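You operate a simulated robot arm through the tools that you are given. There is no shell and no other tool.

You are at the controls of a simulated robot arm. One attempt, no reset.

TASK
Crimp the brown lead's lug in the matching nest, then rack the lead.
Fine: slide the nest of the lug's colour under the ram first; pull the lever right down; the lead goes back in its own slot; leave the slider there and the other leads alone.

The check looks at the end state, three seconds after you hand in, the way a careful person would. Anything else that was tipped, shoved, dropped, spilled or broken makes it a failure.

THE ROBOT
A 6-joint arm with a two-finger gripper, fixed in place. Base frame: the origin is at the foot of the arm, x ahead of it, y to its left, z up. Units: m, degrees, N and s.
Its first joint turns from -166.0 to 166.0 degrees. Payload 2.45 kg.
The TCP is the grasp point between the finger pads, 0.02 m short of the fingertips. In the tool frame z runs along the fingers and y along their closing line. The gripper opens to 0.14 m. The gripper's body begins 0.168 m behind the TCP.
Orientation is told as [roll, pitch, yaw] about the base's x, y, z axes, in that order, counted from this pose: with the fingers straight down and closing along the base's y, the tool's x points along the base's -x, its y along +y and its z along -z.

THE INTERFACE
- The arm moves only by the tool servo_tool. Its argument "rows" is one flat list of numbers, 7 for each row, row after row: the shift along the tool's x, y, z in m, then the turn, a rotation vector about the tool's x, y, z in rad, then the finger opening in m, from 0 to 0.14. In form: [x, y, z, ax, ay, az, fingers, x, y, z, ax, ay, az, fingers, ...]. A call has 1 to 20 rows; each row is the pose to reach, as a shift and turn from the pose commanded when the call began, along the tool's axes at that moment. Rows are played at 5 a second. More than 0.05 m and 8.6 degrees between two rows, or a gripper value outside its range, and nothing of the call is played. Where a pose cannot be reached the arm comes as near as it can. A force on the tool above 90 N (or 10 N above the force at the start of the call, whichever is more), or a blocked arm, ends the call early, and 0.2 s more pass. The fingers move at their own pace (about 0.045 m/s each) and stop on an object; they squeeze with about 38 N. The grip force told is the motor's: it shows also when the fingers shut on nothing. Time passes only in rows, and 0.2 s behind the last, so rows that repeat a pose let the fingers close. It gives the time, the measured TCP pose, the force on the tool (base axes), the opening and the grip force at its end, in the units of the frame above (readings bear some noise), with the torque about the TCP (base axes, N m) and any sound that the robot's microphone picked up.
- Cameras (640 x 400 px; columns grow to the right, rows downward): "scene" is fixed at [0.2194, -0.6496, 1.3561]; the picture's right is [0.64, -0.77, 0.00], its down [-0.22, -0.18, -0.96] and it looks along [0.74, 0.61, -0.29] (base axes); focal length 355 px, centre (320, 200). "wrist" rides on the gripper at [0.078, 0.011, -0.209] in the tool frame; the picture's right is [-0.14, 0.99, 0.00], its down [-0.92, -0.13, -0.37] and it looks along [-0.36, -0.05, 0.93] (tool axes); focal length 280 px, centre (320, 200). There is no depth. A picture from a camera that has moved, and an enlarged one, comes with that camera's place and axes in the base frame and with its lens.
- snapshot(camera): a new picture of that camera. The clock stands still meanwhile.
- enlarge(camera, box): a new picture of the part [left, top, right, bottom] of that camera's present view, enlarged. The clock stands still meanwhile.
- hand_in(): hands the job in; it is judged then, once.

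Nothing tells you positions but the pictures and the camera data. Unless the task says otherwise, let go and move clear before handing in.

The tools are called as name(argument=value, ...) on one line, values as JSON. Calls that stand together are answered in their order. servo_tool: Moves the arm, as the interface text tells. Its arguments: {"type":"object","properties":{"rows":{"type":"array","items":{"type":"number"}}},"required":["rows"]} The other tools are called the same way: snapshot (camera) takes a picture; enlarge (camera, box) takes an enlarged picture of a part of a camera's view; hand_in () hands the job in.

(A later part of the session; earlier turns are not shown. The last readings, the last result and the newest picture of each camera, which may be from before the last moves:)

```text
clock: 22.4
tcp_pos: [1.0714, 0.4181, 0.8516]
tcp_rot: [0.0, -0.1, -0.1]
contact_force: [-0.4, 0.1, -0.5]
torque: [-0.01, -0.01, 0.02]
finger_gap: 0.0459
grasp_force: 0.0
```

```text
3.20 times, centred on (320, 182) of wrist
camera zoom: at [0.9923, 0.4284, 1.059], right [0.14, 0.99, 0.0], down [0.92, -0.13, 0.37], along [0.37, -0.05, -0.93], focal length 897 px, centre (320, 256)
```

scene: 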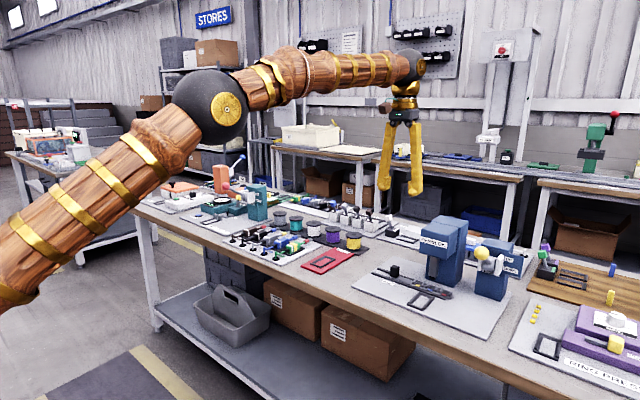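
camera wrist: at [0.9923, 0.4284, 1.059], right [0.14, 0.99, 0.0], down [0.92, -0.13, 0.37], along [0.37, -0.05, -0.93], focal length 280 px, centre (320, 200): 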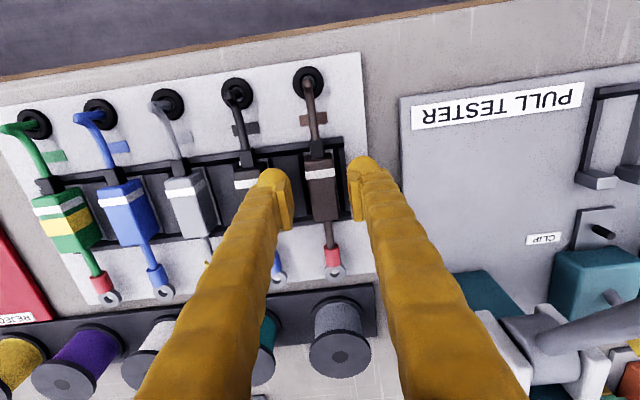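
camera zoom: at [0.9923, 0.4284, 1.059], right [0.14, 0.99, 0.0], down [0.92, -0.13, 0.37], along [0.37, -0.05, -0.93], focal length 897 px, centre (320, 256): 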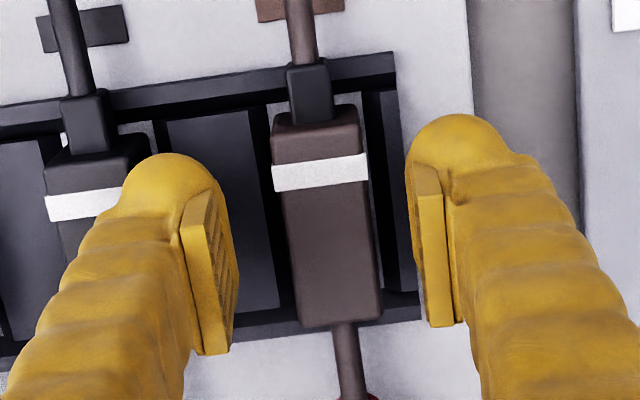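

Alignment is good (block centre ≈ (1.073, 0.419)). Lowering the last bit and closing on the block.

servo_tool(rows=[-0.001, 0.001, 0.008, 0, 0, 0, 0.046, -0.001, 0.001, 0.015, 0, 0, 0, 0.046, -0.001, 0.001, 0.015, 0, 0, 0, 0.046, -0.001, 0.001, 0.015, 0, 0, 0, 0.03, -0.001, 0.001, 0.015, 0, 0, 0, 0.015, -0.001, 0.001, 0.015, 0, 0, 0, 0.01, -0.001, 0.001, 0.015, 0, 0, 0, 0.01])

enlarge(camera="wrist", box=[240, 120, 400, 245])

enlarge(camera="scene", box=[215, 200, 310, 260])

```text
clock: 24.0
tcp_pos: [1.073, 0.4199, 0.8368]
tcp_rot: [0.0, -0.1, 0.0]
contact_force: [-0.4, -0.4, -0.1]
torque: [-0.01, 0.04, 0.02]
finger_gap: 0.0222
grasp_force: 37.9
```

```text
3.20 times, centred on (320, 182) of wrist
camera zoom: at [0.993, 0.4301, 1.0439], right [0.14, 0.99, 0.0], down [0.92, -0.13, 0.37], along [0.37, -0.05, -0.93], focal length 897 px, centre (320, 256)
```

zoom: 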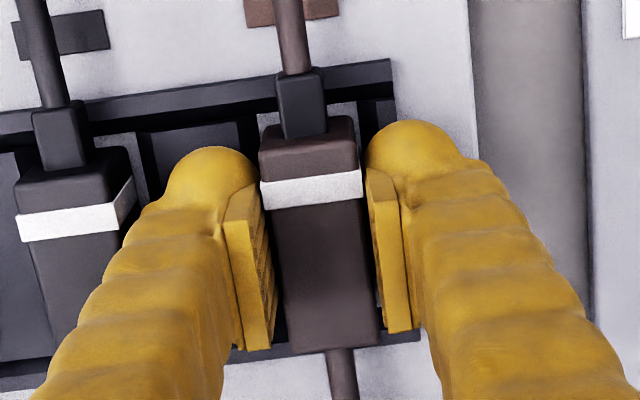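

```text
6.67 times, centred on (262, 230) of scene
camera zoom: at [0.2194, -0.6496, 1.3561], right [0.64, -0.77, 0.0], down [-0.22, -0.18, -0.96], along [0.74, 0.61, -0.29], focal length 2367 px, centre (703, 0)
```

zoom: 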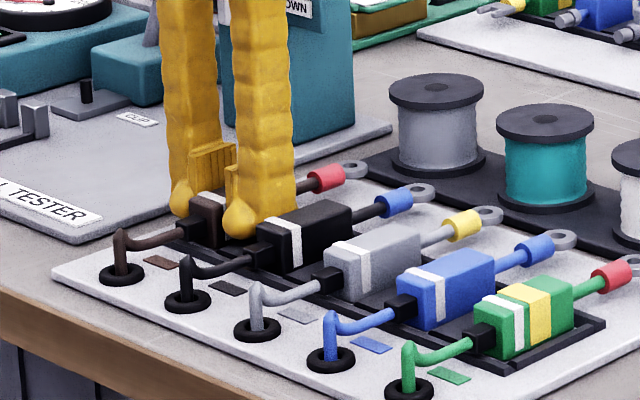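

Gripped (0.022 m). The rack pose for this grip is TCP (1.073, 0.420, 0.837). Lifting straight up slowly and checking.

servo_tool(rows=[0, 0, -0.01, 0, 0, 0, 0.01, 0, 0, -0.02, 0, 0, 0, 0.01, 0, 0, -0.035, 0, 0, 0, 0.01, 0, 0, -0.06, 0, 0, 0, 0.01, 0, 0, -0.09, 0, 0, 0, 0.01])

snapshot(camera="wrist")

enlarge(camera="scene", box=[205, 180, 315, 260])

```text
clock: 25.2
tcp_pos: [1.0734, 0.4192, 0.9253]
tcp_rot: [-0.1, -0.1, 0.0]
contact_force: [0.3, -0.3, -1.0]
torque: [0.0, 0.0, -0.02]
finger_gap: 0.0226
grasp_force: 37.9
```

```text
taken
camera wrist: at [0.9935, 0.4295, 1.1333], right [0.14, 0.99, 0.0], down [0.92, -0.13, 0.37], along [0.37, -0.05, -0.93], focal length 280 px, centre (320, 200)
```

wrist: 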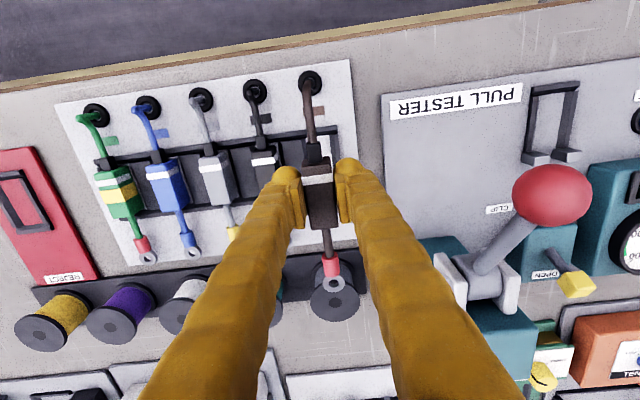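

```text
5.00 times, centred on (260, 220) of scene
camera zoom: at [0.2194, -0.6496, 1.3561], right [0.64, -0.77, 0.0], down [-0.22, -0.18, -0.96], along [0.74, 0.61, -0.29], focal length 1775 px, centre (620, 100)
```

zoom: 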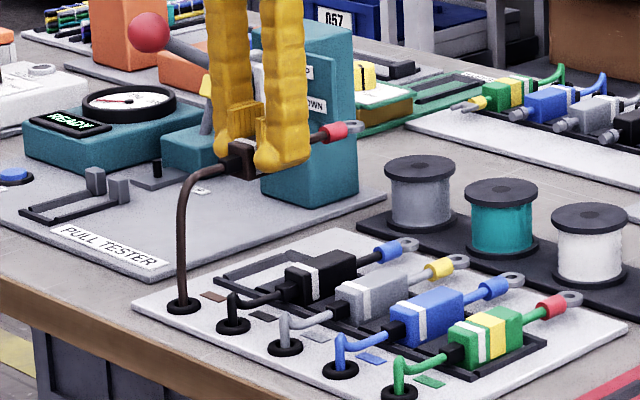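

enlarge(camera="scene", box=[230, 190, 290, 228])

enlarge(camera="wrist", box=[270, 130, 400, 310])

```text
10.53 times, centred on (260, 209) of scene
camera zoom: at [0.2194, -0.6496, 1.3561], right [0.64, -0.77, 0.0], down [-0.22, -0.18, -0.96], along [0.74, 0.61, -0.29], focal length 3737 px, centre (952, 105)
```

zoom: 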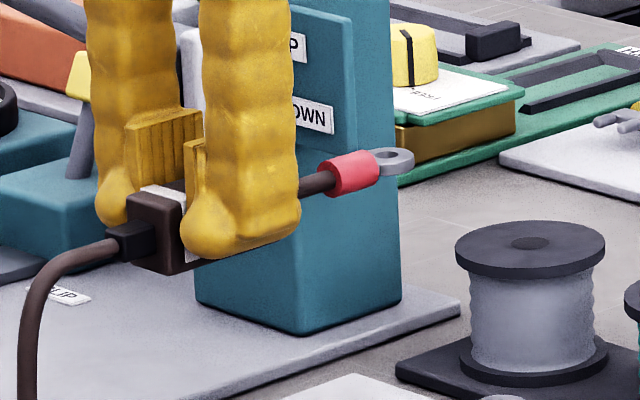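

```text
2.22 times, centred on (335, 220) of wrist
camera zoom: at [0.9935, 0.4295, 1.1333], right [0.14, 0.99, 0.0], down [0.92, -0.13, 0.37], along [0.37, -0.05, -0.93], focal length 623 px, centre (287, 156)
```

zoom: 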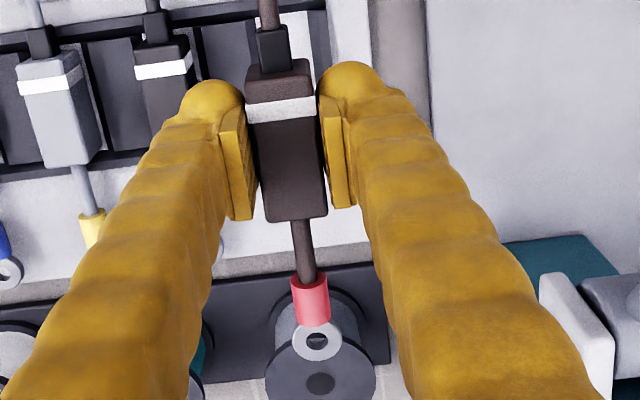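

The lead came up cleanly, tail paying out of its grommet. I'll raise it and carry it part way toward the press, then check the tail.

servo_tool(rows=[0.02, -0.01, -0.04, 0, 0, 0, 0.01, 0.04, -0.035, -0.075, 0, 0, 0, 0.01, 0.06, -0.07, -0.1, 0, 0, 0, 0.01, 0.073, -0.11, -0.12, 0, 0, 0, 0.01, 0.073, -0.155, -0.12, 0, 0, 0, 0.01, 0.073, -0.2, -0.12, 0, 0, 0, 0.01, 0.073, -0.245, -0.12, 0, 0, 0, 0.01, 0.073, -0.29, -0.12, 0, 0, 0, 0.01])

snapshot(camera="scene")

snapshot(camera="wrist")

```text
clock: 27.0
tcp_pos: [0.9976, 0.129, 1.0462]
tcp_rot: [0.0, -0.1, 0.0]
contact_force: [-0.3, 0.8, -1.2]
torque: [-0.02, -0.04, 0.0]
finger_gap: 0.0228
grasp_force: 38.2
```

```text
taken
```

scene: 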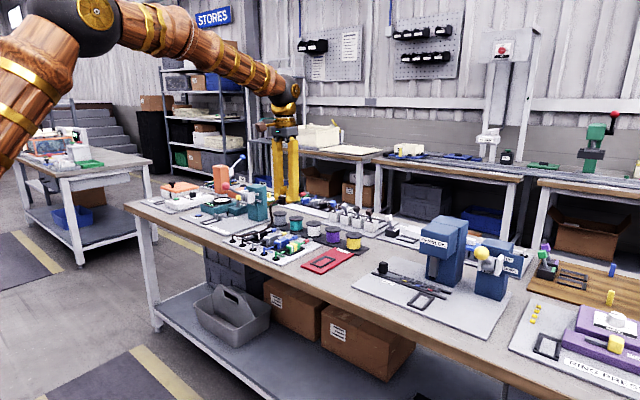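

```text
taken
camera wrist: at [0.9181, 0.1394, 1.254], right [0.14, 0.99, 0.0], down [0.92, -0.13, 0.37], along [0.37, -0.05, -0.93], focal length 280 px, centre (320, 200)
```

wrist: 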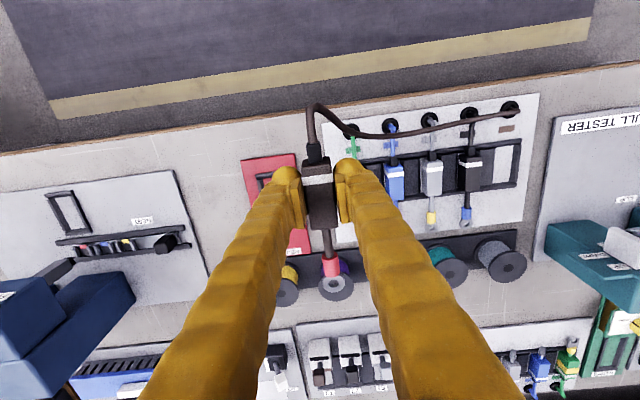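

The tail trails freely. Continuing to a point in front of the ram, still high and back from the press.

servo_tool(rows=[0, -0.045, 0, 0, 0, 0, 0.01, 0, -0.09, 0, 0, 0, 0, 0.01, 0, -0.135, 0, 0, 0, 0, 0.01, 0, -0.18, 0, 0, 0, 0, 0.01, 0, -0.225, 0, 0, 0, 0, 0.01, 0, -0.27, 0, 0, 0, 0, 0.01, 0, -0.315, 0, 0, 0, 0, 0.01, 0, -0.36, 0, 0, 0, 0, 0.01, 0, -0.405, 0, 0, 0, 0, 0.01, 0, -0.449, 0, 0, 0, 0, 0.01, 0, -0.449, 0.04, 0, 0, 0, 0.01, 0, -0.449, 0.08, 0, 0, 0, 0.01])

snapshot(camera="scene")

snapshot(camera="wrist")

```text
clock: 29.6
tcp_pos: [0.9977, -0.3177, 0.9648]
tcp_rot: [-0.1, -0.2, 0.0]
contact_force: [-0.6, 0.6, -0.3]
torque: [-0.01, 0.03, 0.04]
finger_gap: 0.0224
grasp_force: 37.5
```

```text
taken
```

scene: 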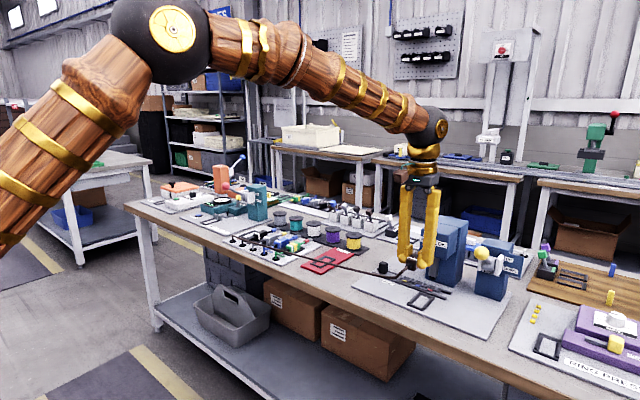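

```text
taken
camera wrist: at [0.9189, -0.3075, 1.1736], right [0.14, 0.99, 0.0], down [0.92, -0.13, 0.37], along [0.37, -0.05, -0.93], focal length 280 px, centre (320, 200)
```

wrist: 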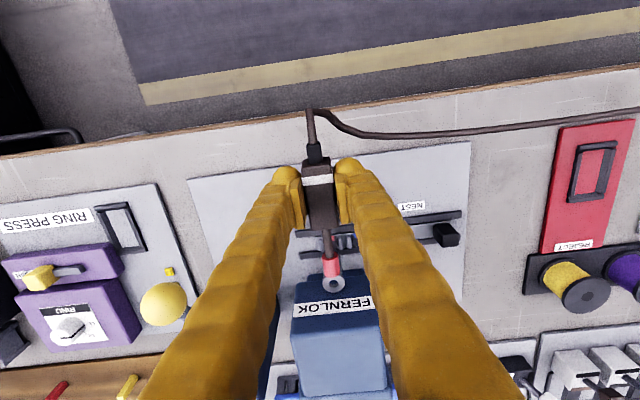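

Now in front of the ram at (0.998, -0.318). Lowering to about z=0.87 and checking heights of lug, rim and ram from the scene camera.

servo_tool(rows=[0, -0.002, 0.03, 0, 0, 0, 0.01, 0, -0.002, 0.06, 0, 0, 0, 0.01, 0, -0.002, 0.08, 0, 0, 0, 0.01, 0, -0.002, 0.095, 0, 0, 0, 0.01, 0, -0.002, 0.095, 0, 0, 0, 0.01])

enlarge(camera="scene", box=[380, 250, 470, 306])

snapshot(camera="wrist")

```text
clock: 30.8
tcp_pos: [0.9982, -0.3218, 0.8717]
tcp_rot: [0.0, -0.1, -0.1]
contact_force: [-0.4, 0.2, -0.3]
torque: [0.03, 0.03, -0.01]
finger_gap: 0.0226
grasp_force: 38.4
```

```text
7.11 times, centred on (425, 278) of scene
camera zoom: at [0.2194, -0.6496, 1.3561], right [0.64, -0.77, 0.0], down [-0.22, -0.18, -0.96], along [0.74, 0.61, -0.29], focal length 2525 px, centre (-427, -355)
```

zoom: 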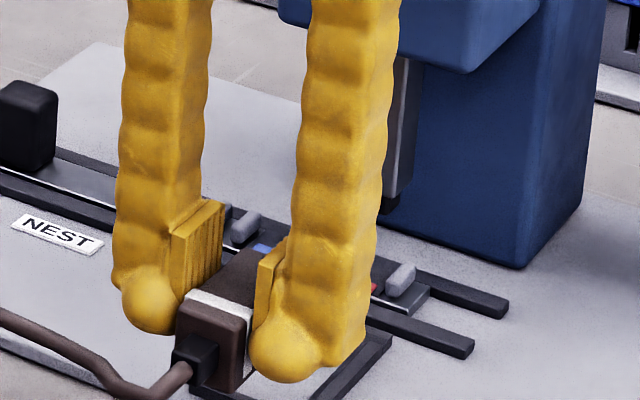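

```text
taken
camera wrist: at [0.9191, -0.3109, 1.0789], right [0.14, 0.99, 0.0], down [0.92, -0.13, 0.37], along [0.37, -0.05, -0.93], focal length 280 px, centre (320, 200)
```

wrist: 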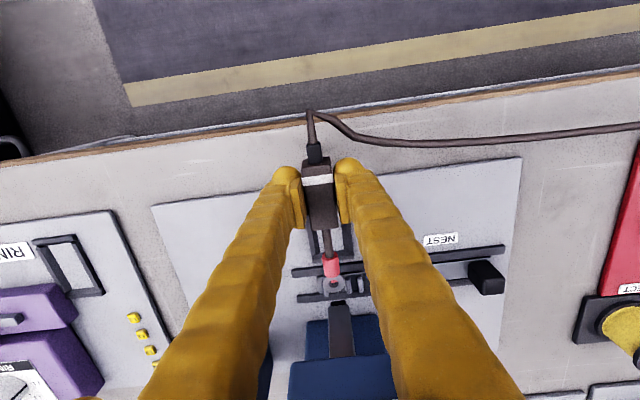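

enlarge(camera="wrist", box=[270, 210, 400, 320])

enlarge(camera="scene", box=[400, 272, 445, 312])

```text
3.64 times, centred on (335, 265) of wrist
camera zoom: at [0.9191, -0.3109, 1.0789], right [0.14, 0.99, 0.0], down [0.92, -0.13, 0.37], along [0.37, -0.05, -0.93], focal length 1020 px, centre (266, -36)
```

zoom: 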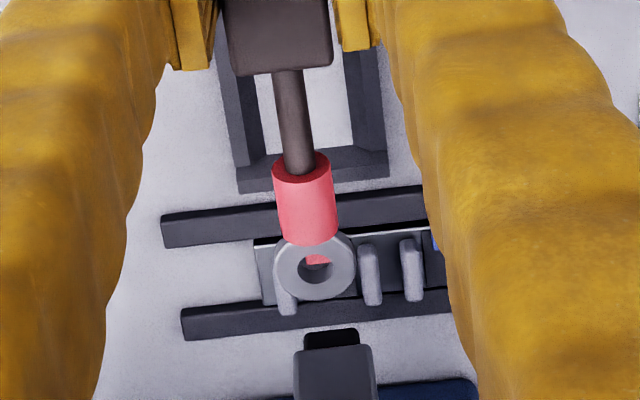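

```text
10.00 times, centred on (422, 292) of scene
camera zoom: at [0.2194, -0.6496, 1.3561], right [0.64, -0.77, 0.0], down [-0.22, -0.18, -0.96], along [0.74, 0.61, -0.29], focal length 3550 px, centre (-705, -720)
```

zoom: 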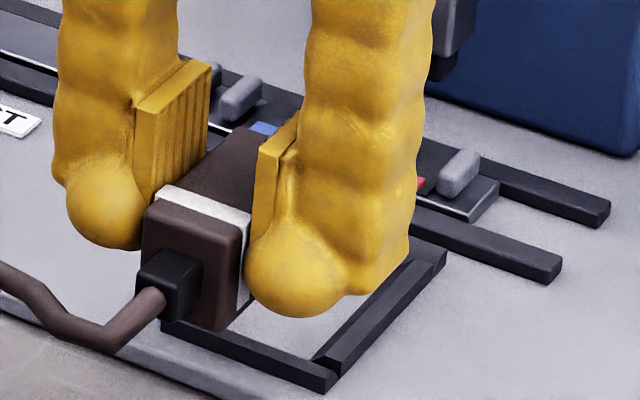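

Lead axis (y≈-0.322), nest (-0.321), ram and frame line up to a millimetre. I'll lower further in small steps watching for contact with the frame's near bar.

servo_tool(rows=[0, 0.001, 0.006, 0, 0, 0, 0.01, 0, 0.001, 0.012, 0, 0, 0, 0.01, 0, 0.001, 0.017, 0, 0, 0, 0.01, 0, 0.001, 0.017, 0, 0, 0, 0.01])

enlarge(camera="scene", box=[400, 272, 445, 312])

enlarge(camera="wrist", box=[270, 210, 400, 320])

```text
clock: 31.8
tcp_pos: [0.999, -0.3198, 0.8535]
tcp_rot: [0.0, -0.1, 0.1]
contact_force: [0.2, -0.2, 0.3]
torque: [-0.04, 0.02, 0.04]
finger_gap: 0.0225
grasp_force: 38.4
```

```text
10.00 times, centred on (422, 292) of scene
camera zoom: at [0.2194, -0.6496, 1.3561], right [0.64, -0.77, 0.0], down [-0.22, -0.18, -0.96], along [0.74, 0.61, -0.29], focal length 3550 px, centre (-705, -720)
```

zoom: 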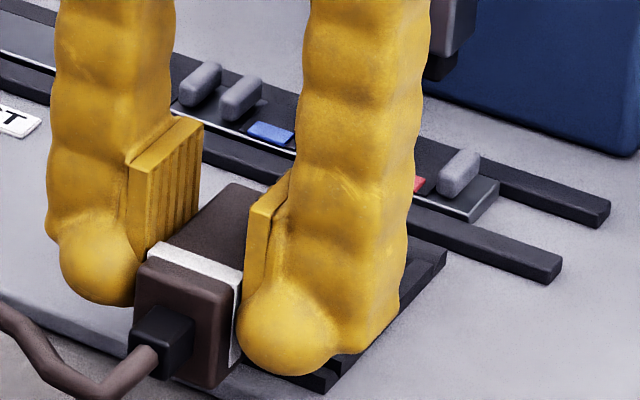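

```text
3.64 times, centred on (335, 265) of wrist
camera zoom: at [0.9203, -0.3096, 1.0611], right [0.14, 0.99, 0.0], down [0.92, -0.13, 0.37], along [0.37, -0.05, -0.93], focal length 1020 px, centre (266, -36)
```

zoom: 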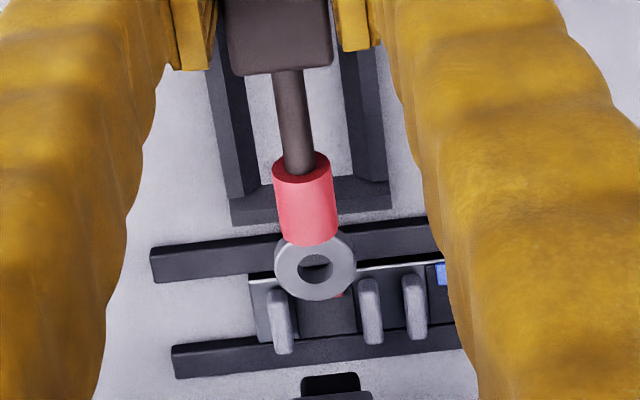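

servo_tool(rows=[0, -0.0007, 0.002, 0, 0, 0, 0.01, 0, -0.0007, 0.004, 0, 0, 0, 0.01, 0, -0.0007, 0.004, 0, 0, 0, 0.01])

enlarge(camera="scene", box=[400, 272, 445, 312])

```text
clock: 32.6
tcp_pos: [0.9986, -0.32, 0.8492]
tcp_rot: [0.0, -0.2, 0.1]
contact_force: [-0.1, 0.3, 0.1]
torque: [0.0, -0.02, 0.03]
finger_gap: 0.0226
grasp_force: 39.0
```

```text
10.00 times, centred on (422, 292) of scene
camera zoom: at [0.2194, -0.6496, 1.3561], right [0.64, -0.77, 0.0], down [-0.22, -0.18, -0.96], along [0.74, 0.61, -0.29], focal length 3550 px, centre (-705, -720)
```

zoom: 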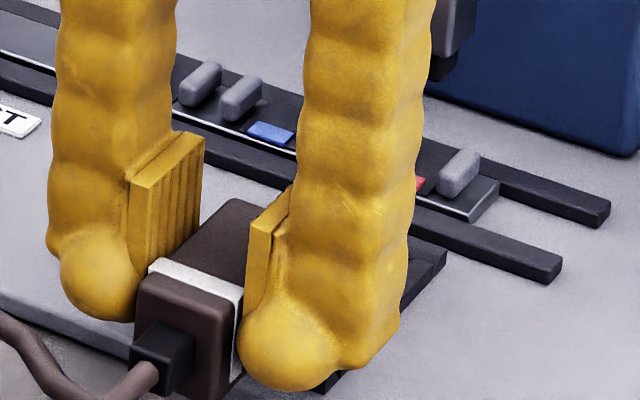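

servo_tool(rows=[0, 0, 0.0015, 0, 0, 0, 0.01, 0, 0, 0.003, 0, 0, 0, 0.01, 0, 0, 0.003, 0, 0, 0, 0.01])

enlarge(camera="wrist", box=[240, 130, 400, 330])

```text
clock: 33.4
tcp_pos: [0.9987, -0.3215, 0.8457]
tcp_rot: [0.0, -0.1, 0.0]
contact_force: [-0.4, -0.1, -0.7]
torque: [-0.01, 0.02, 0.0]
finger_gap: 0.0223
grasp_force: 38.5
```

```text
2.00 times, centred on (320, 230) of wrist
camera zoom: at [0.9202, -0.3108, 1.0544], right [0.14, 0.99, 0.0], down [0.92, -0.13, 0.37], along [0.37, -0.05, -0.93], focal length 561 px, centre (320, 140)
```

zoom: 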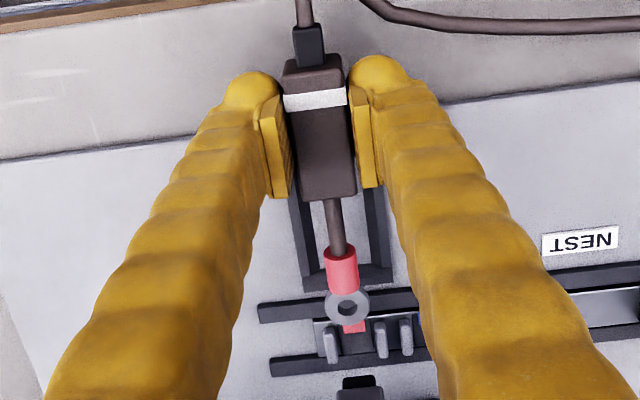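

No contact yet at z=0.846, so the block is clear of the near bar. Sliding forward gently so the lug goes under the ram.

servo_tool(rows=[-0.005, 0, 0, 0, 0, 0, 0.01, -0.01, 0, 0, 0, 0, 0, 0.01, -0.015, 0, 0, 0, 0, 0, 0.01, -0.02, 0, 0, 0, 0, 0, 0.01, -0.025, 0, 0, 0, 0, 0, 0.01, -0.025, 0, 0, 0, 0, 0, 0.01])

enlarge(camera="wrist", box=[260, 200, 400, 330])

enlarge(camera="scene", box=[405, 262, 455, 306])

```text
clock: 34.8
tcp_pos: [1.0246, -0.3209, 0.8457]
tcp_rot: [0.0, -0.1, 0.0]
contact_force: [-0.1, -0.6, -0.3]
torque: [0.01, -0.03, -0.04]
finger_gap: 0.0223
grasp_force: 38.0
```

```text
3.08 times, centred on (330, 265) of wrist
camera zoom: at [0.9448, -0.3104, 1.054], right [0.14, 0.99, 0.0], down [0.92, -0.13, 0.37], along [0.37, -0.05, -0.93], focal length 863 px, centre (289, 0)
```

zoom: 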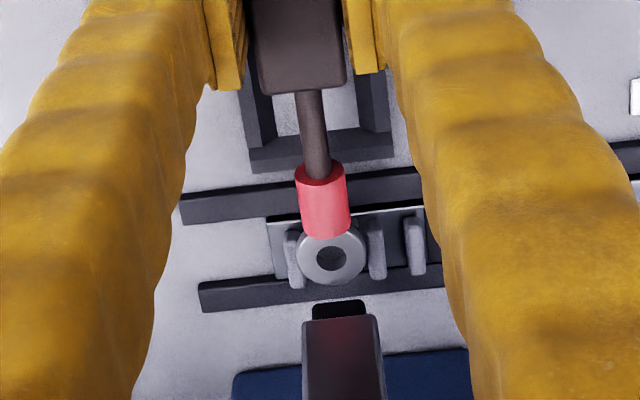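

```text
9.09 times, centred on (430, 284) of scene
camera zoom: at [0.2194, -0.6496, 1.3561], right [0.64, -0.77, 0.0], down [-0.22, -0.18, -0.96], along [0.74, 0.61, -0.29], focal length 3228 px, centre (-680, -564)
```

zoom: 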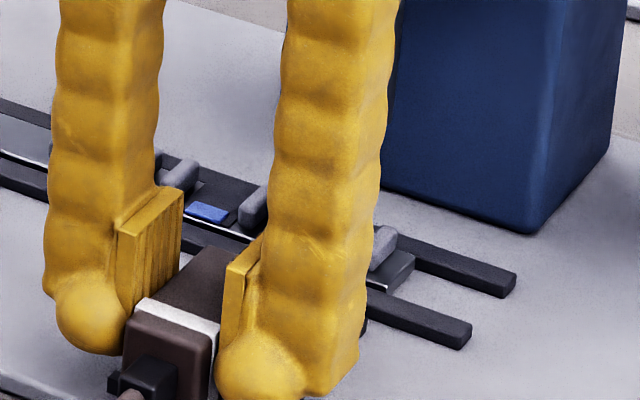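

servo_tool(rows=[-0.004, 0, 0, 0, 0, 0, 0.01, -0.008, 0, 0, 0, 0, 0, 0.01, -0.012, 0, 0, 0, 0, 0, 0.01, -0.012, 0, 0, 0, 0, 0, 0.01])

enlarge(camera="wrist", box=[260, 200, 400, 330])

```text
clock: 35.8
tcp_pos: [1.0358, -0.3206, 0.8473]
tcp_rot: [-0.1, -0.1, -0.1]
contact_force: [-0.1, 0.0, -1.7]
torque: [0.0, 0.01, 0.0]
finger_gap: 0.0226
grasp_force: 38.5
```

```text
3.08 times, centred on (330, 265) of wrist
camera zoom: at [0.9571, -0.3103, 1.0545], right [0.14, 0.99, 0.0], down [0.92, -0.13, 0.37], along [0.37, -0.05, -0.93], focal length 863 px, centre (289, 0)
```

zoom: 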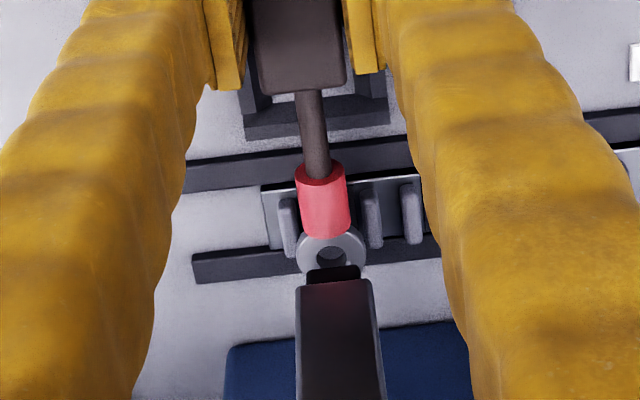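

The ring is passing under the ram with no force. Continuing carefully.

servo_tool(rows=[-0.003, 0, 0, 0, 0, 0, 0.01, -0.006, 0, 0, 0, 0, 0, 0.01, -0.009, 0, 0, 0, 0, 0, 0.01, -0.012, 0, 0, 0, 0, 0, 0.01, -0.012, 0, 0, 0, 0, 0, 0.01])

enlarge(camera="wrist", box=[260, 200, 400, 330])

```text
clock: 37.0
tcp_pos: [1.0482, -0.3213, 0.8462]
tcp_rot: [0.0, -0.1, -0.1]
contact_force: [0.2, 0.5, -0.7]
torque: [0.03, 0.01, -0.02]
finger_gap: 0.0224
grasp_force: 38.3
```

```text
3.08 times, centred on (330, 265) of wrist
camera zoom: at [0.9688, -0.3107, 1.0543], right [0.14, 0.99, 0.0], down [0.92, -0.13, 0.37], along [0.37, -0.05, -0.93], focal length 863 px, centre (289, 0)
```

zoom: 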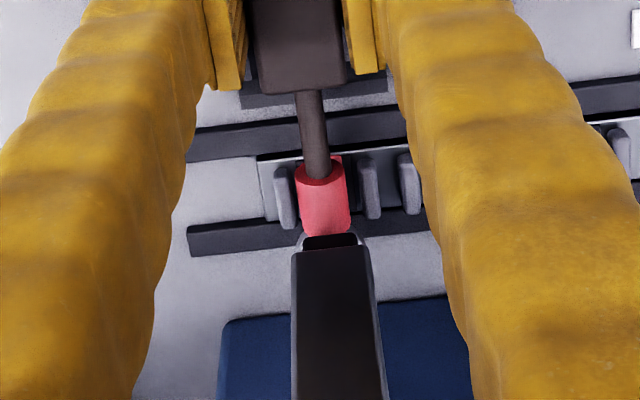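

servo_tool(rows=[-0.003, 0.0005, 0, 0, 0, 0, 0.01, -0.006, 0.0005, 0, 0, 0, 0, 0.01, -0.006, 0.0005, 0, 0, 0, 0, 0.01])

enlarge(camera="wrist", box=[260, 130, 400, 260])

```text
clock: 37.8
tcp_pos: [1.0549, -0.3201, 0.8465]
tcp_rot: [0.0, -0.1, 0.0]
contact_force: [0.5, 0.7, -0.2]
torque: [0.0, 0.05, -0.03]
finger_gap: 0.0222
grasp_force: 38.1
```

```text
3.08 times, centred on (330, 195) of wrist
camera zoom: at [0.975, -0.3103, 1.0545], right [0.14, 0.99, 0.0], down [0.92, -0.13, 0.37], along [0.37, -0.05, -0.93], focal length 863 px, centre (289, 215)
```

zoom: 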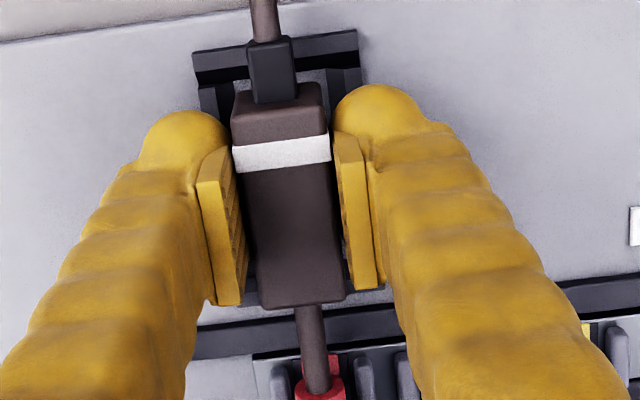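

servo_tool(rows=[-0.004, 0, 0, 0, 0, 0, 0.01, -0.004, 0, 0.002, 0, 0, 0, 0.01, -0.004, 0, 0.004, 0, 0, 0, 0.01, -0.004, 0, 0.004, 0, 0, 0, 0.01])

enlarge(camera="wrist", box=[260, 130, 400, 260])

enlarge(camera="scene", box=[405, 262, 455, 306])

```text
clock: 38.8
tcp_pos: [1.0579, -0.321, 0.8438]
tcp_rot: [0.0, -0.1, 0.0]
contact_force: [0.7, -0.7, -0.8]
torque: [0.02, -0.01, 0.01]
finger_gap: 0.0226
grasp_force: 38.1
```

```text
3.08 times, centred on (330, 195) of wrist
camera zoom: at [0.9788, -0.31, 1.0507], right [0.14, 0.99, 0.0], down [0.92, -0.13, 0.37], along [0.37, -0.05, -0.93], focal length 863 px, centre (289, 215)
```

zoom: 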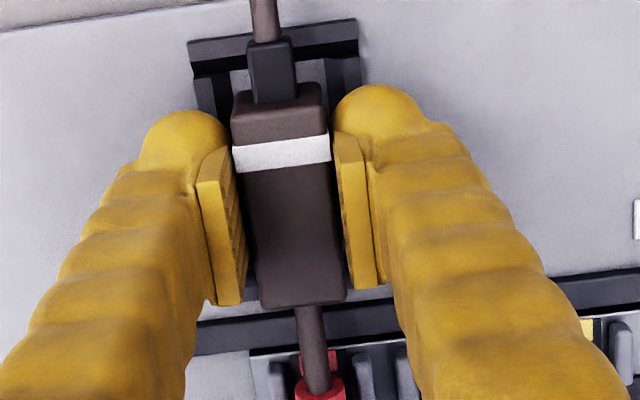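

```text
9.09 times, centred on (430, 284) of scene
camera zoom: at [0.2194, -0.6496, 1.3561], right [0.64, -0.77, 0.0], down [-0.22, -0.18, -0.96], along [0.74, 0.61, -0.29], focal length 3228 px, centre (-680, -564)
```

zoom: 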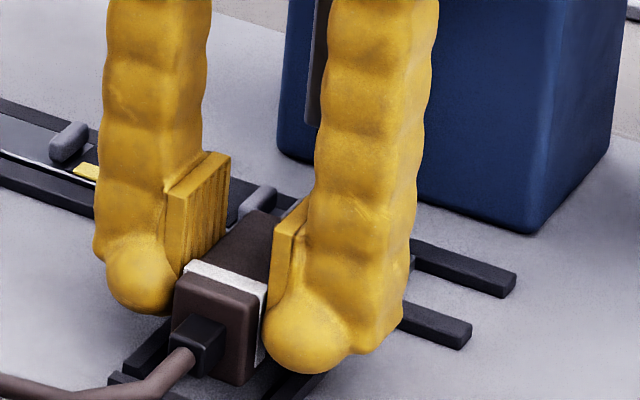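

servo_tool(rows=[-0.0005, 0.0005, 0.002, 0, 0, 0, 0.01, -0.0005, 0.0005, 0.004, 0, 0, 0, 0.01, -0.0005, 0.0005, 0.005, 0, 0, 0, 0.01, -0.0005, 0.0005, 0.005, 0, 0, 0, 0.01])

enlarge(camera="scene", box=[405, 262, 455, 306])

```text
clock: 39.8
tcp_pos: [1.0583, -0.3201, 0.8388]
tcp_rot: [0.0, -0.1, -0.1]
contact_force: [-0.5, -1.2, -0.4]
torque: [0.02, 0.01, 0.02]
finger_gap: 0.0226
grasp_force: 38.1
```

```text
9.09 times, centred on (430, 284) of scene
camera zoom: at [0.2194, -0.6496, 1.3561], right [0.64, -0.77, 0.0], down [-0.22, -0.18, -0.96], along [0.74, 0.61, -0.29], focal length 3228 px, centre (-680, -564)
```

zoom: 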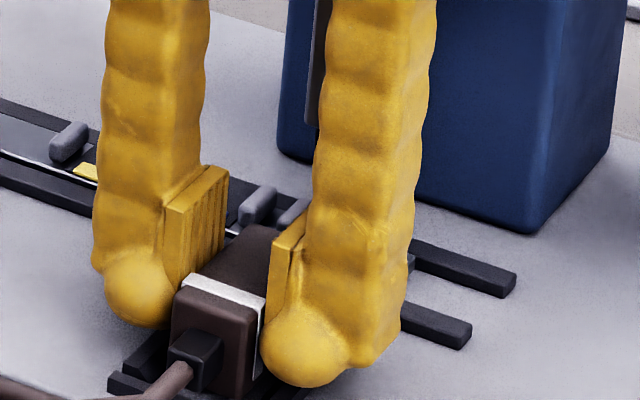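

servo_tool(rows=[0, 0, 0.001, 0, 0, 0, 0.01, 0, 0, 0.002, 0, 0, 0, 0.01, 0, 0, 0.002, 0, 0, 0, 0.01])

```text
clock: 40.6
tcp_pos: [1.0593, -0.3184, 0.8361]
tcp_rot: [0.0, -0.1, 0.0]
contact_force: [0.3, 0.1, -0.8]
torque: [-0.02, 0.01, 0.01]
finger_gap: 0.0226
grasp_force: 38.0
```

servo_tool(rows=[0, 0, 0.001, 0, 0, 0, 0.01, 0, 0, 0.001, 0, 0, 0, 0.01])

enlarge(camera="wrist", box=[260, 130, 400, 260])

enlarge(camera="scene", box=[400, 268, 440, 308])

```text
clock: 41.2
tcp_pos: [1.0594, -0.32, 0.8343]
tcp_rot: [0.0, -0.1, 0.0]
contact_force: [0.5, -1.0, 0.9]
torque: [-0.01, -0.03, -0.01]
finger_gap: 0.0225
grasp_force: 38.3
```

```text
3.08 times, centred on (330, 195) of wrist
camera zoom: at [0.9796, -0.309, 1.0429], right [0.14, 0.99, 0.0], down [0.92, -0.13, 0.37], along [0.37, -0.05, -0.93], focal length 863 px, centre (289, 215)
```

zoom: 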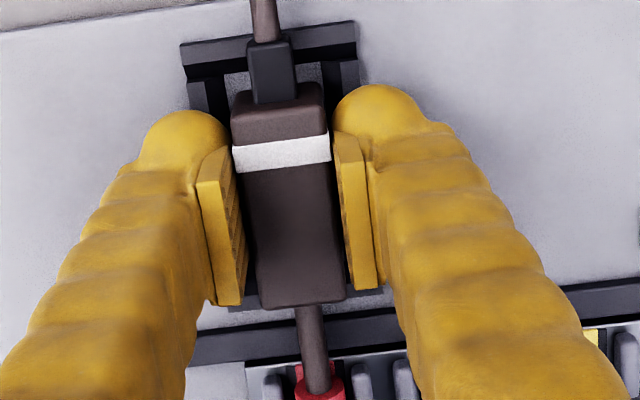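

```text
10.00 times, centred on (420, 288) of scene
camera zoom: at [0.2194, -0.6496, 1.3561], right [0.64, -0.77, 0.0], down [-0.22, -0.18, -0.96], along [0.74, 0.61, -0.29], focal length 3550 px, centre (-680, -680)
```

zoom: 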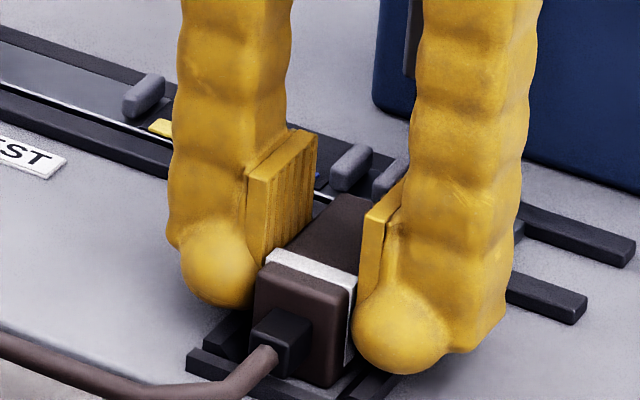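

Still no contact at 0.834. I'll keep stepping down a millimetre at a time, reading the force.

servo_tool(rows=[0, 0, 0.001, 0, 0, 0, 0.01, 0, 0, 0.002, 0, 0, 0, 0.01, 0, 0, 0.002, 0, 0, 0, 0.01])

```text
clock: 42.0
tcp_pos: [1.059, -0.3199, 0.8345]
tcp_rot: [0.0, -0.2, 0.0]
contact_force: [-4.2, 5.0, 30.4]
torque: [0.12, 0.21, 0.02]
finger_gap: 0.0223
grasp_force: 37.8
```

Contact (30 N up, centred near the block), so the block is seated. I'll ease off the pressure and look.

servo_tool(rows=[0, 0, -0.001, 0, 0, 0, 0.01, 0, 0, -0.0015, 0, 0, 0, 0.01, 0, 0, -0.0015, 0, 0, 0, 0.01])

enlarge(camera="wrist", box=[260, 130, 400, 260])

enlarge(camera="scene", box=[400, 268, 440, 308])

```text
clock: 42.8
tcp_pos: [1.0595, -0.3201, 0.8356]
tcp_rot: [0.0, -0.2, 0.0]
contact_force: [5.3, 2.2, 27.5]
torque: [0.0, -0.18, 0.01]
finger_gap: 0.0222
grasp_force: 38.6
```

```text
3.08 times, centred on (330, 195) of wrist
camera zoom: at [0.9795, -0.3093, 1.0425], right [0.14, 0.99, 0.0], down [0.92, -0.13, 0.37], along [0.37, -0.05, -0.93], focal length 863 px, centre (289, 215)
```

zoom: 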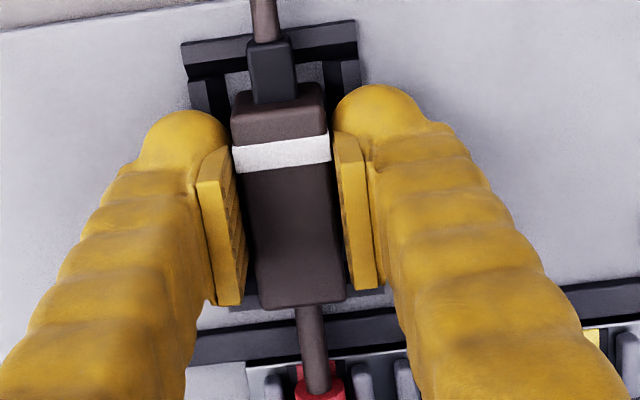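

```text
10.00 times, centred on (420, 288) of scene
camera zoom: at [0.2194, -0.6496, 1.3561], right [0.64, -0.77, 0.0], down [-0.22, -0.18, -0.96], along [0.74, 0.61, -0.29], focal length 3550 px, centre (-680, -680)
```

zoom: 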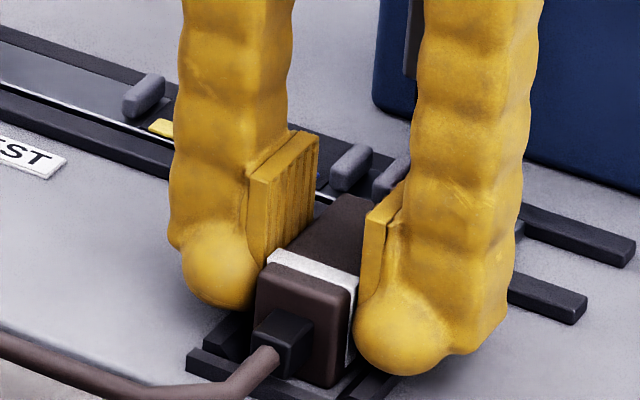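

servo_tool(rows=[0, 0, -0.001, 0, 0, 0, 0.01, 0, 0, -0.001, 0, 0, 0, 0.01])

```text
clock: 43.4
tcp_pos: [1.058, -0.3201, 0.8356]
tcp_rot: [-0.1, -0.1, 0.0]
contact_force: [6.2, 1.1, 16.6]
torque: [0.01, -0.3, 0.02]
finger_gap: 0.0221
grasp_force: 38.6
```

servo_tool(rows=[0, 0, -0.0007, 0, 0, 0, 0.01, 0, 0, -0.0007, 0, 0, 0, 0.01])

enlarge(camera="wrist", box=[280, 220, 380, 320])

enlarge(camera="wrist", box=[280, 120, 380, 220])

```text
clock: 44.0
tcp_pos: [1.0575, -0.3196, 0.8347]
tcp_rot: [0.0, 0.1, 0.0]
contact_force: [-1.1, 0.2, 4.3]
torque: [-0.02, -0.03, -0.04]
finger_gap: 0.0227
grasp_force: 37.7
```

```text
4.00 times, centred on (330, 270) of wrist
camera zoom: at [0.9796, -0.3096, 1.0427], right [0.14, 0.99, 0.0], down [0.92, -0.13, 0.37], along [0.37, -0.05, -0.93], focal length 1122 px, centre (280, -80)
```

zoom: 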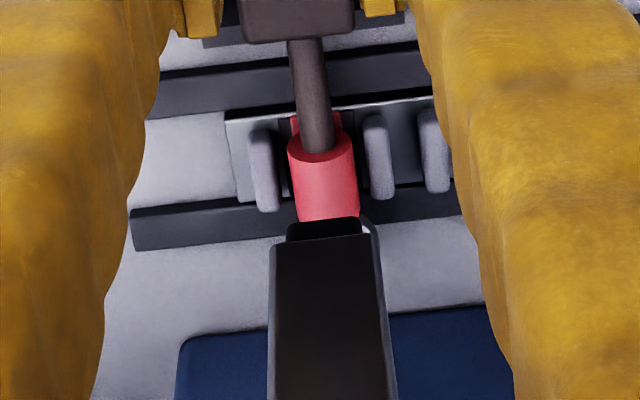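

```text
4.00 times, centred on (330, 170) of wrist
camera zoom: at [0.9796, -0.3096, 1.0427], right [0.14, 0.99, 0.0], down [0.92, -0.13, 0.37], along [0.37, -0.05, -0.93], focal length 1122 px, centre (280, 320)
```

zoom: 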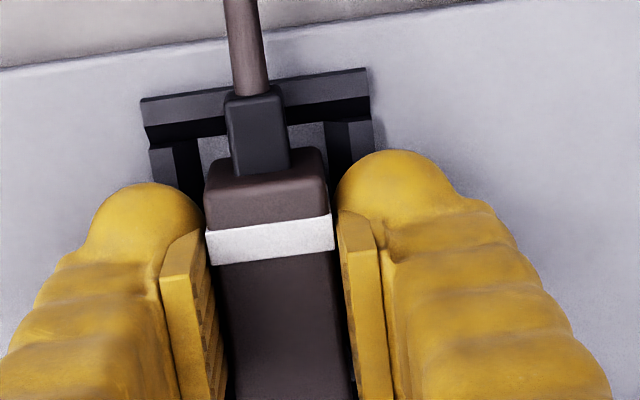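

The lug sits between the red nest's posts and under the ram, and the block is down inside the frame. I'll open the fingers and rise slowly.

servo_tool(rows=[0, 0, 0, 0, 0, 0, 0.03, 0, 0, 0, 0, 0, 0, 0.04, 0, 0, 0, 0, 0, 0, 0.046, 0, 0, -0.01, 0, 0, 0, 0.046, 0, 0, -0.03, 0, 0, 0, 0.046, 0, 0, -0.06, 0, 0, 0, 0.046, 0, 0, -0.1, 0, 0, 0, 0.046])

snapshot(camera="wrist")

enlarge(camera="scene", box=[390, 250, 460, 306])

```text
clock: 45.6
tcp_pos: [1.0599, -0.3198, 0.9359]
tcp_rot: [0.0, 0.0, 0.1]
contact_force: [-1.0, -0.7, -0.1]
torque: [0.03, 0.01, -0.02]
finger_gap: 0.0463
grasp_force: 0.1
```

```text
taken
camera wrist: at [0.9805, -0.3104, 1.1439], right [0.14, 0.99, 0.0], down [0.92, -0.13, 0.37], along [0.37, -0.05, -0.93], focal length 280 px, centre (320, 200)
```

wrist: 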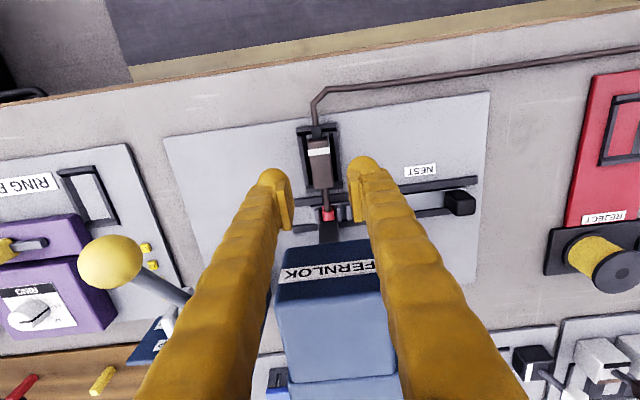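

```text
7.14 times, centred on (425, 278) of scene
camera zoom: at [0.2194, -0.6496, 1.3561], right [0.64, -0.77, 0.0], down [-0.22, -0.18, -0.96], along [0.74, 0.61, -0.29], focal length 2536 px, centre (-430, -357)
```

zoom: 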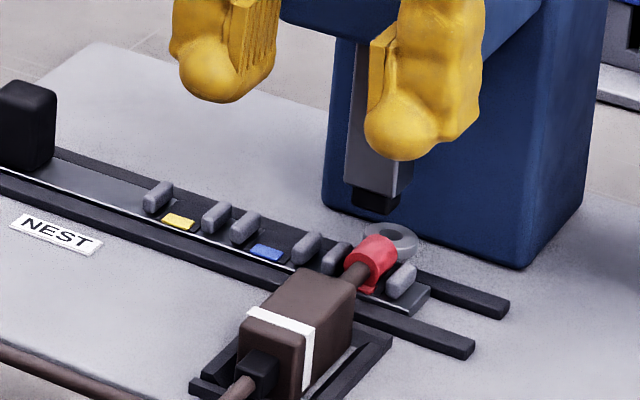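

The lead is seated with its red lug in the red nest right under the ram. Next I'll rise and move over the lever to locate its ball precisely.

servo_tool(rows=[0, 0, -0.045, 0, 0, 0, 0.05, 0.02, 0, -0.09, 0, 0, 0, 0.06, 0.04, -0.02, -0.13, 0, 0, 0, 0.06, 0.06, -0.05, -0.16, 0, 0, 0, 0.06, 0.075, -0.09, -0.175, 0, 0, 0, 0.06, 0.075, -0.135, -0.175, 0, 0, 0, 0.06, 0.075, -0.135, -0.175, 0, 0, 0, 0.06])

snapshot(camera="wrist")

enlarge(camera="scene", box=[400, 210, 530, 310])

```text
clock: 47.2
tcp_pos: [0.984, -0.453, 1.1102]
tcp_rot: [-0.1, -0.1, -0.1]
contact_force: [0.7, 0.6, 0.5]
torque: [0.03, 0.0, 0.04]
finger_gap: 0.0602
grasp_force: 0.0
```

```text
taken
camera wrist: at [0.9042, -0.4433, 1.3185], right [0.14, 0.99, 0.0], down [0.92, -0.13, 0.37], along [0.37, -0.05, -0.93], focal length 280 px, centre (320, 200)
```

wrist: 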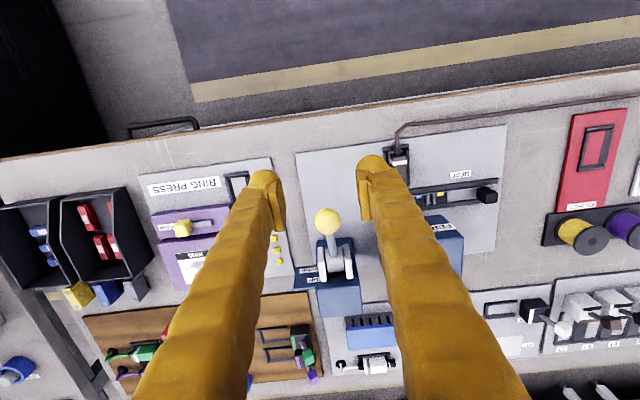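

```text
4.00 times, centred on (465, 260) of scene
camera zoom: at [0.2194, -0.6496, 1.3561], right [0.64, -0.77, 0.0], down [-0.22, -0.18, -0.96], along [0.74, 0.61, -0.29], focal length 1420 px, centre (-260, -40)
```

zoom: 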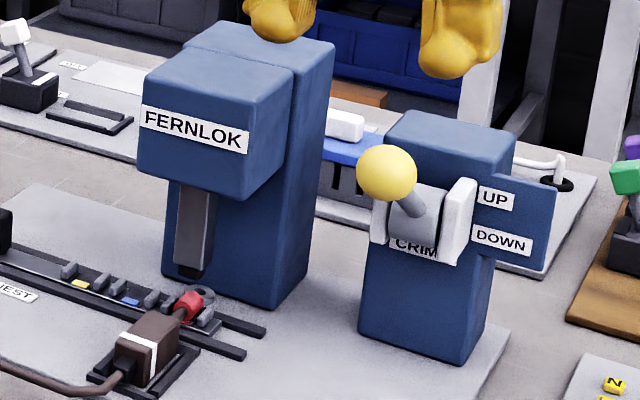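

enlarge(camera="wrist", box=[270, 190, 390, 320])

```text
3.08 times, centred on (330, 255) of wrist
camera zoom: at [0.9042, -0.4433, 1.3185], right [0.14, 0.99, 0.0], down [0.92, -0.13, 0.37], along [0.37, -0.05, -0.93], focal length 863 px, centre (289, 31)
```

zoom: 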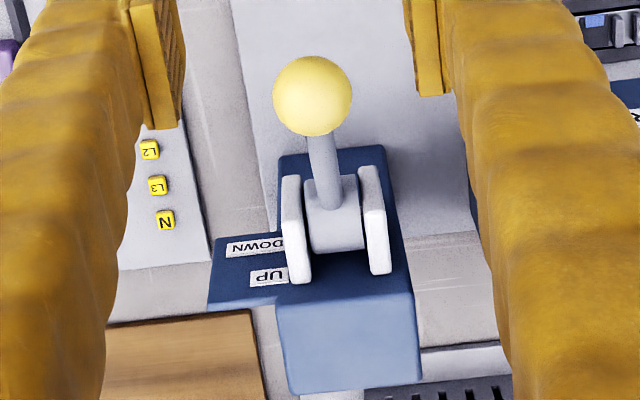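

The ball is at (1.063, -0.455, 0.991), radius about 0.016, hub at about (1.16, -0.455, 0.923). I'll come down over it with open fingers.

servo_tool(rows=[-0.04, -0.001, 0, 0, 0, 0, 0.06, -0.0793, -0.0018, 0, 0, 0, 0, 0.06, -0.0793, -0.0018, 0.035, 0, 0, 0, 0.06, -0.0793, -0.0018, 0.07, 0, 0, 0, 0.06, -0.0793, -0.0018, 0.07, 0, 0, 0, 0.06])

snapshot(camera="wrist")

enlarge(camera="scene", box=[420, 200, 540, 290])

```text
clock: 48.4
tcp_pos: [1.0606, -0.456, 1.0421]
tcp_rot: [0.0, -0.1, 0.0]
contact_force: [-0.4, 0.4, -0.6]
torque: [-0.02, 0.02, 0.0]
finger_gap: 0.0601
grasp_force: 0.1
```

```text
taken
camera wrist: at [0.9822, -0.446, 1.2501], right [0.14, 0.99, 0.0], down [0.92, -0.13, 0.37], along [0.37, -0.05, -0.93], focal length 280 px, centre (320, 200)
```

wrist: 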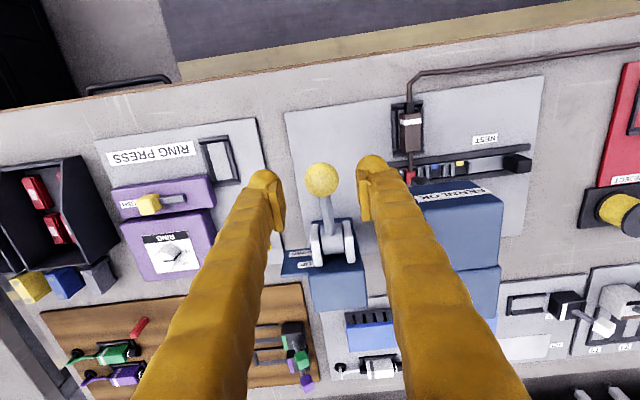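

```text
4.44 times, centred on (480, 245) of scene
camera zoom: at [0.2194, -0.6496, 1.3561], right [0.64, -0.77, 0.0], down [-0.22, -0.18, -0.96], along [0.74, 0.61, -0.29], focal length 1578 px, centre (-391, 0)
```

zoom: 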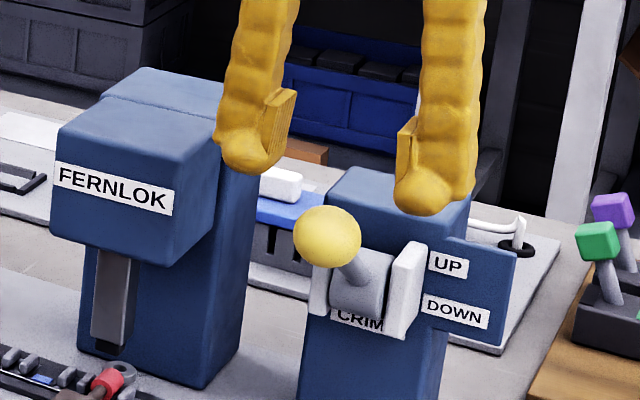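

servo_tool(rows=[-0.003, 0, 0.02, 0, 0, 0, 0.06, -0.003, 0, 0.035, 0, 0, 0, 0.06, -0.003, 0, 0.044, 0, 0, 0, 0.06, -0.003, 0, 0.044, 0, 0, 0, 0.045, -0.003, 0, 0.044, 0, 0, 0, 0.03, -0.003, 0, 0.044, 0, 0, 0, 0.02, -0.003, 0, 0.044, 0, 0, 0, 0.02])

enlarge(camera="wrist", box=[260, 130, 400, 260])

enlarge(camera="scene", box=[420, 200, 540, 290])

```text
clock: 50.0
tcp_pos: [1.065, -0.4555, 0.9969]
tcp_rot: [0.1, -0.2, -0.1]
contact_force: [-7.0, 25.2, -2.5]
torque: [0.06, 0.18, 0.02]
finger_gap: 0.0314
grasp_force: 37.9
```

```text
3.08 times, centred on (330, 195) of wrist
camera zoom: at [0.9861, -0.4453, 1.2046], right [0.14, 0.99, 0.0], down [0.92, -0.13, 0.37], along [0.37, -0.05, -0.93], focal length 863 px, centre (289, 215)
```

zoom: 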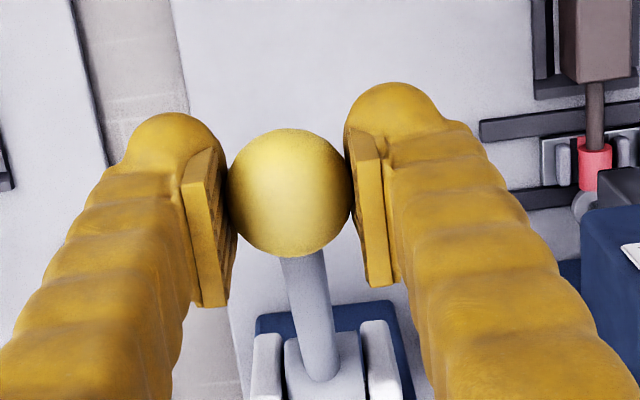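

```text
4.44 times, centred on (480, 245) of scene
camera zoom: at [0.2194, -0.6496, 1.3561], right [0.64, -0.77, 0.0], down [-0.22, -0.18, -0.96], along [0.74, 0.61, -0.29], focal length 1578 px, centre (-391, 0)
```

zoom: 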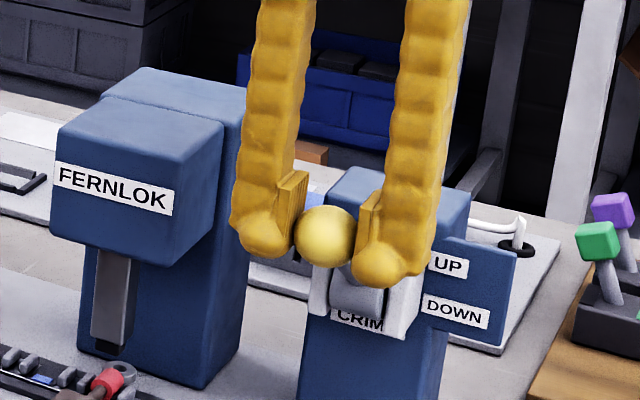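

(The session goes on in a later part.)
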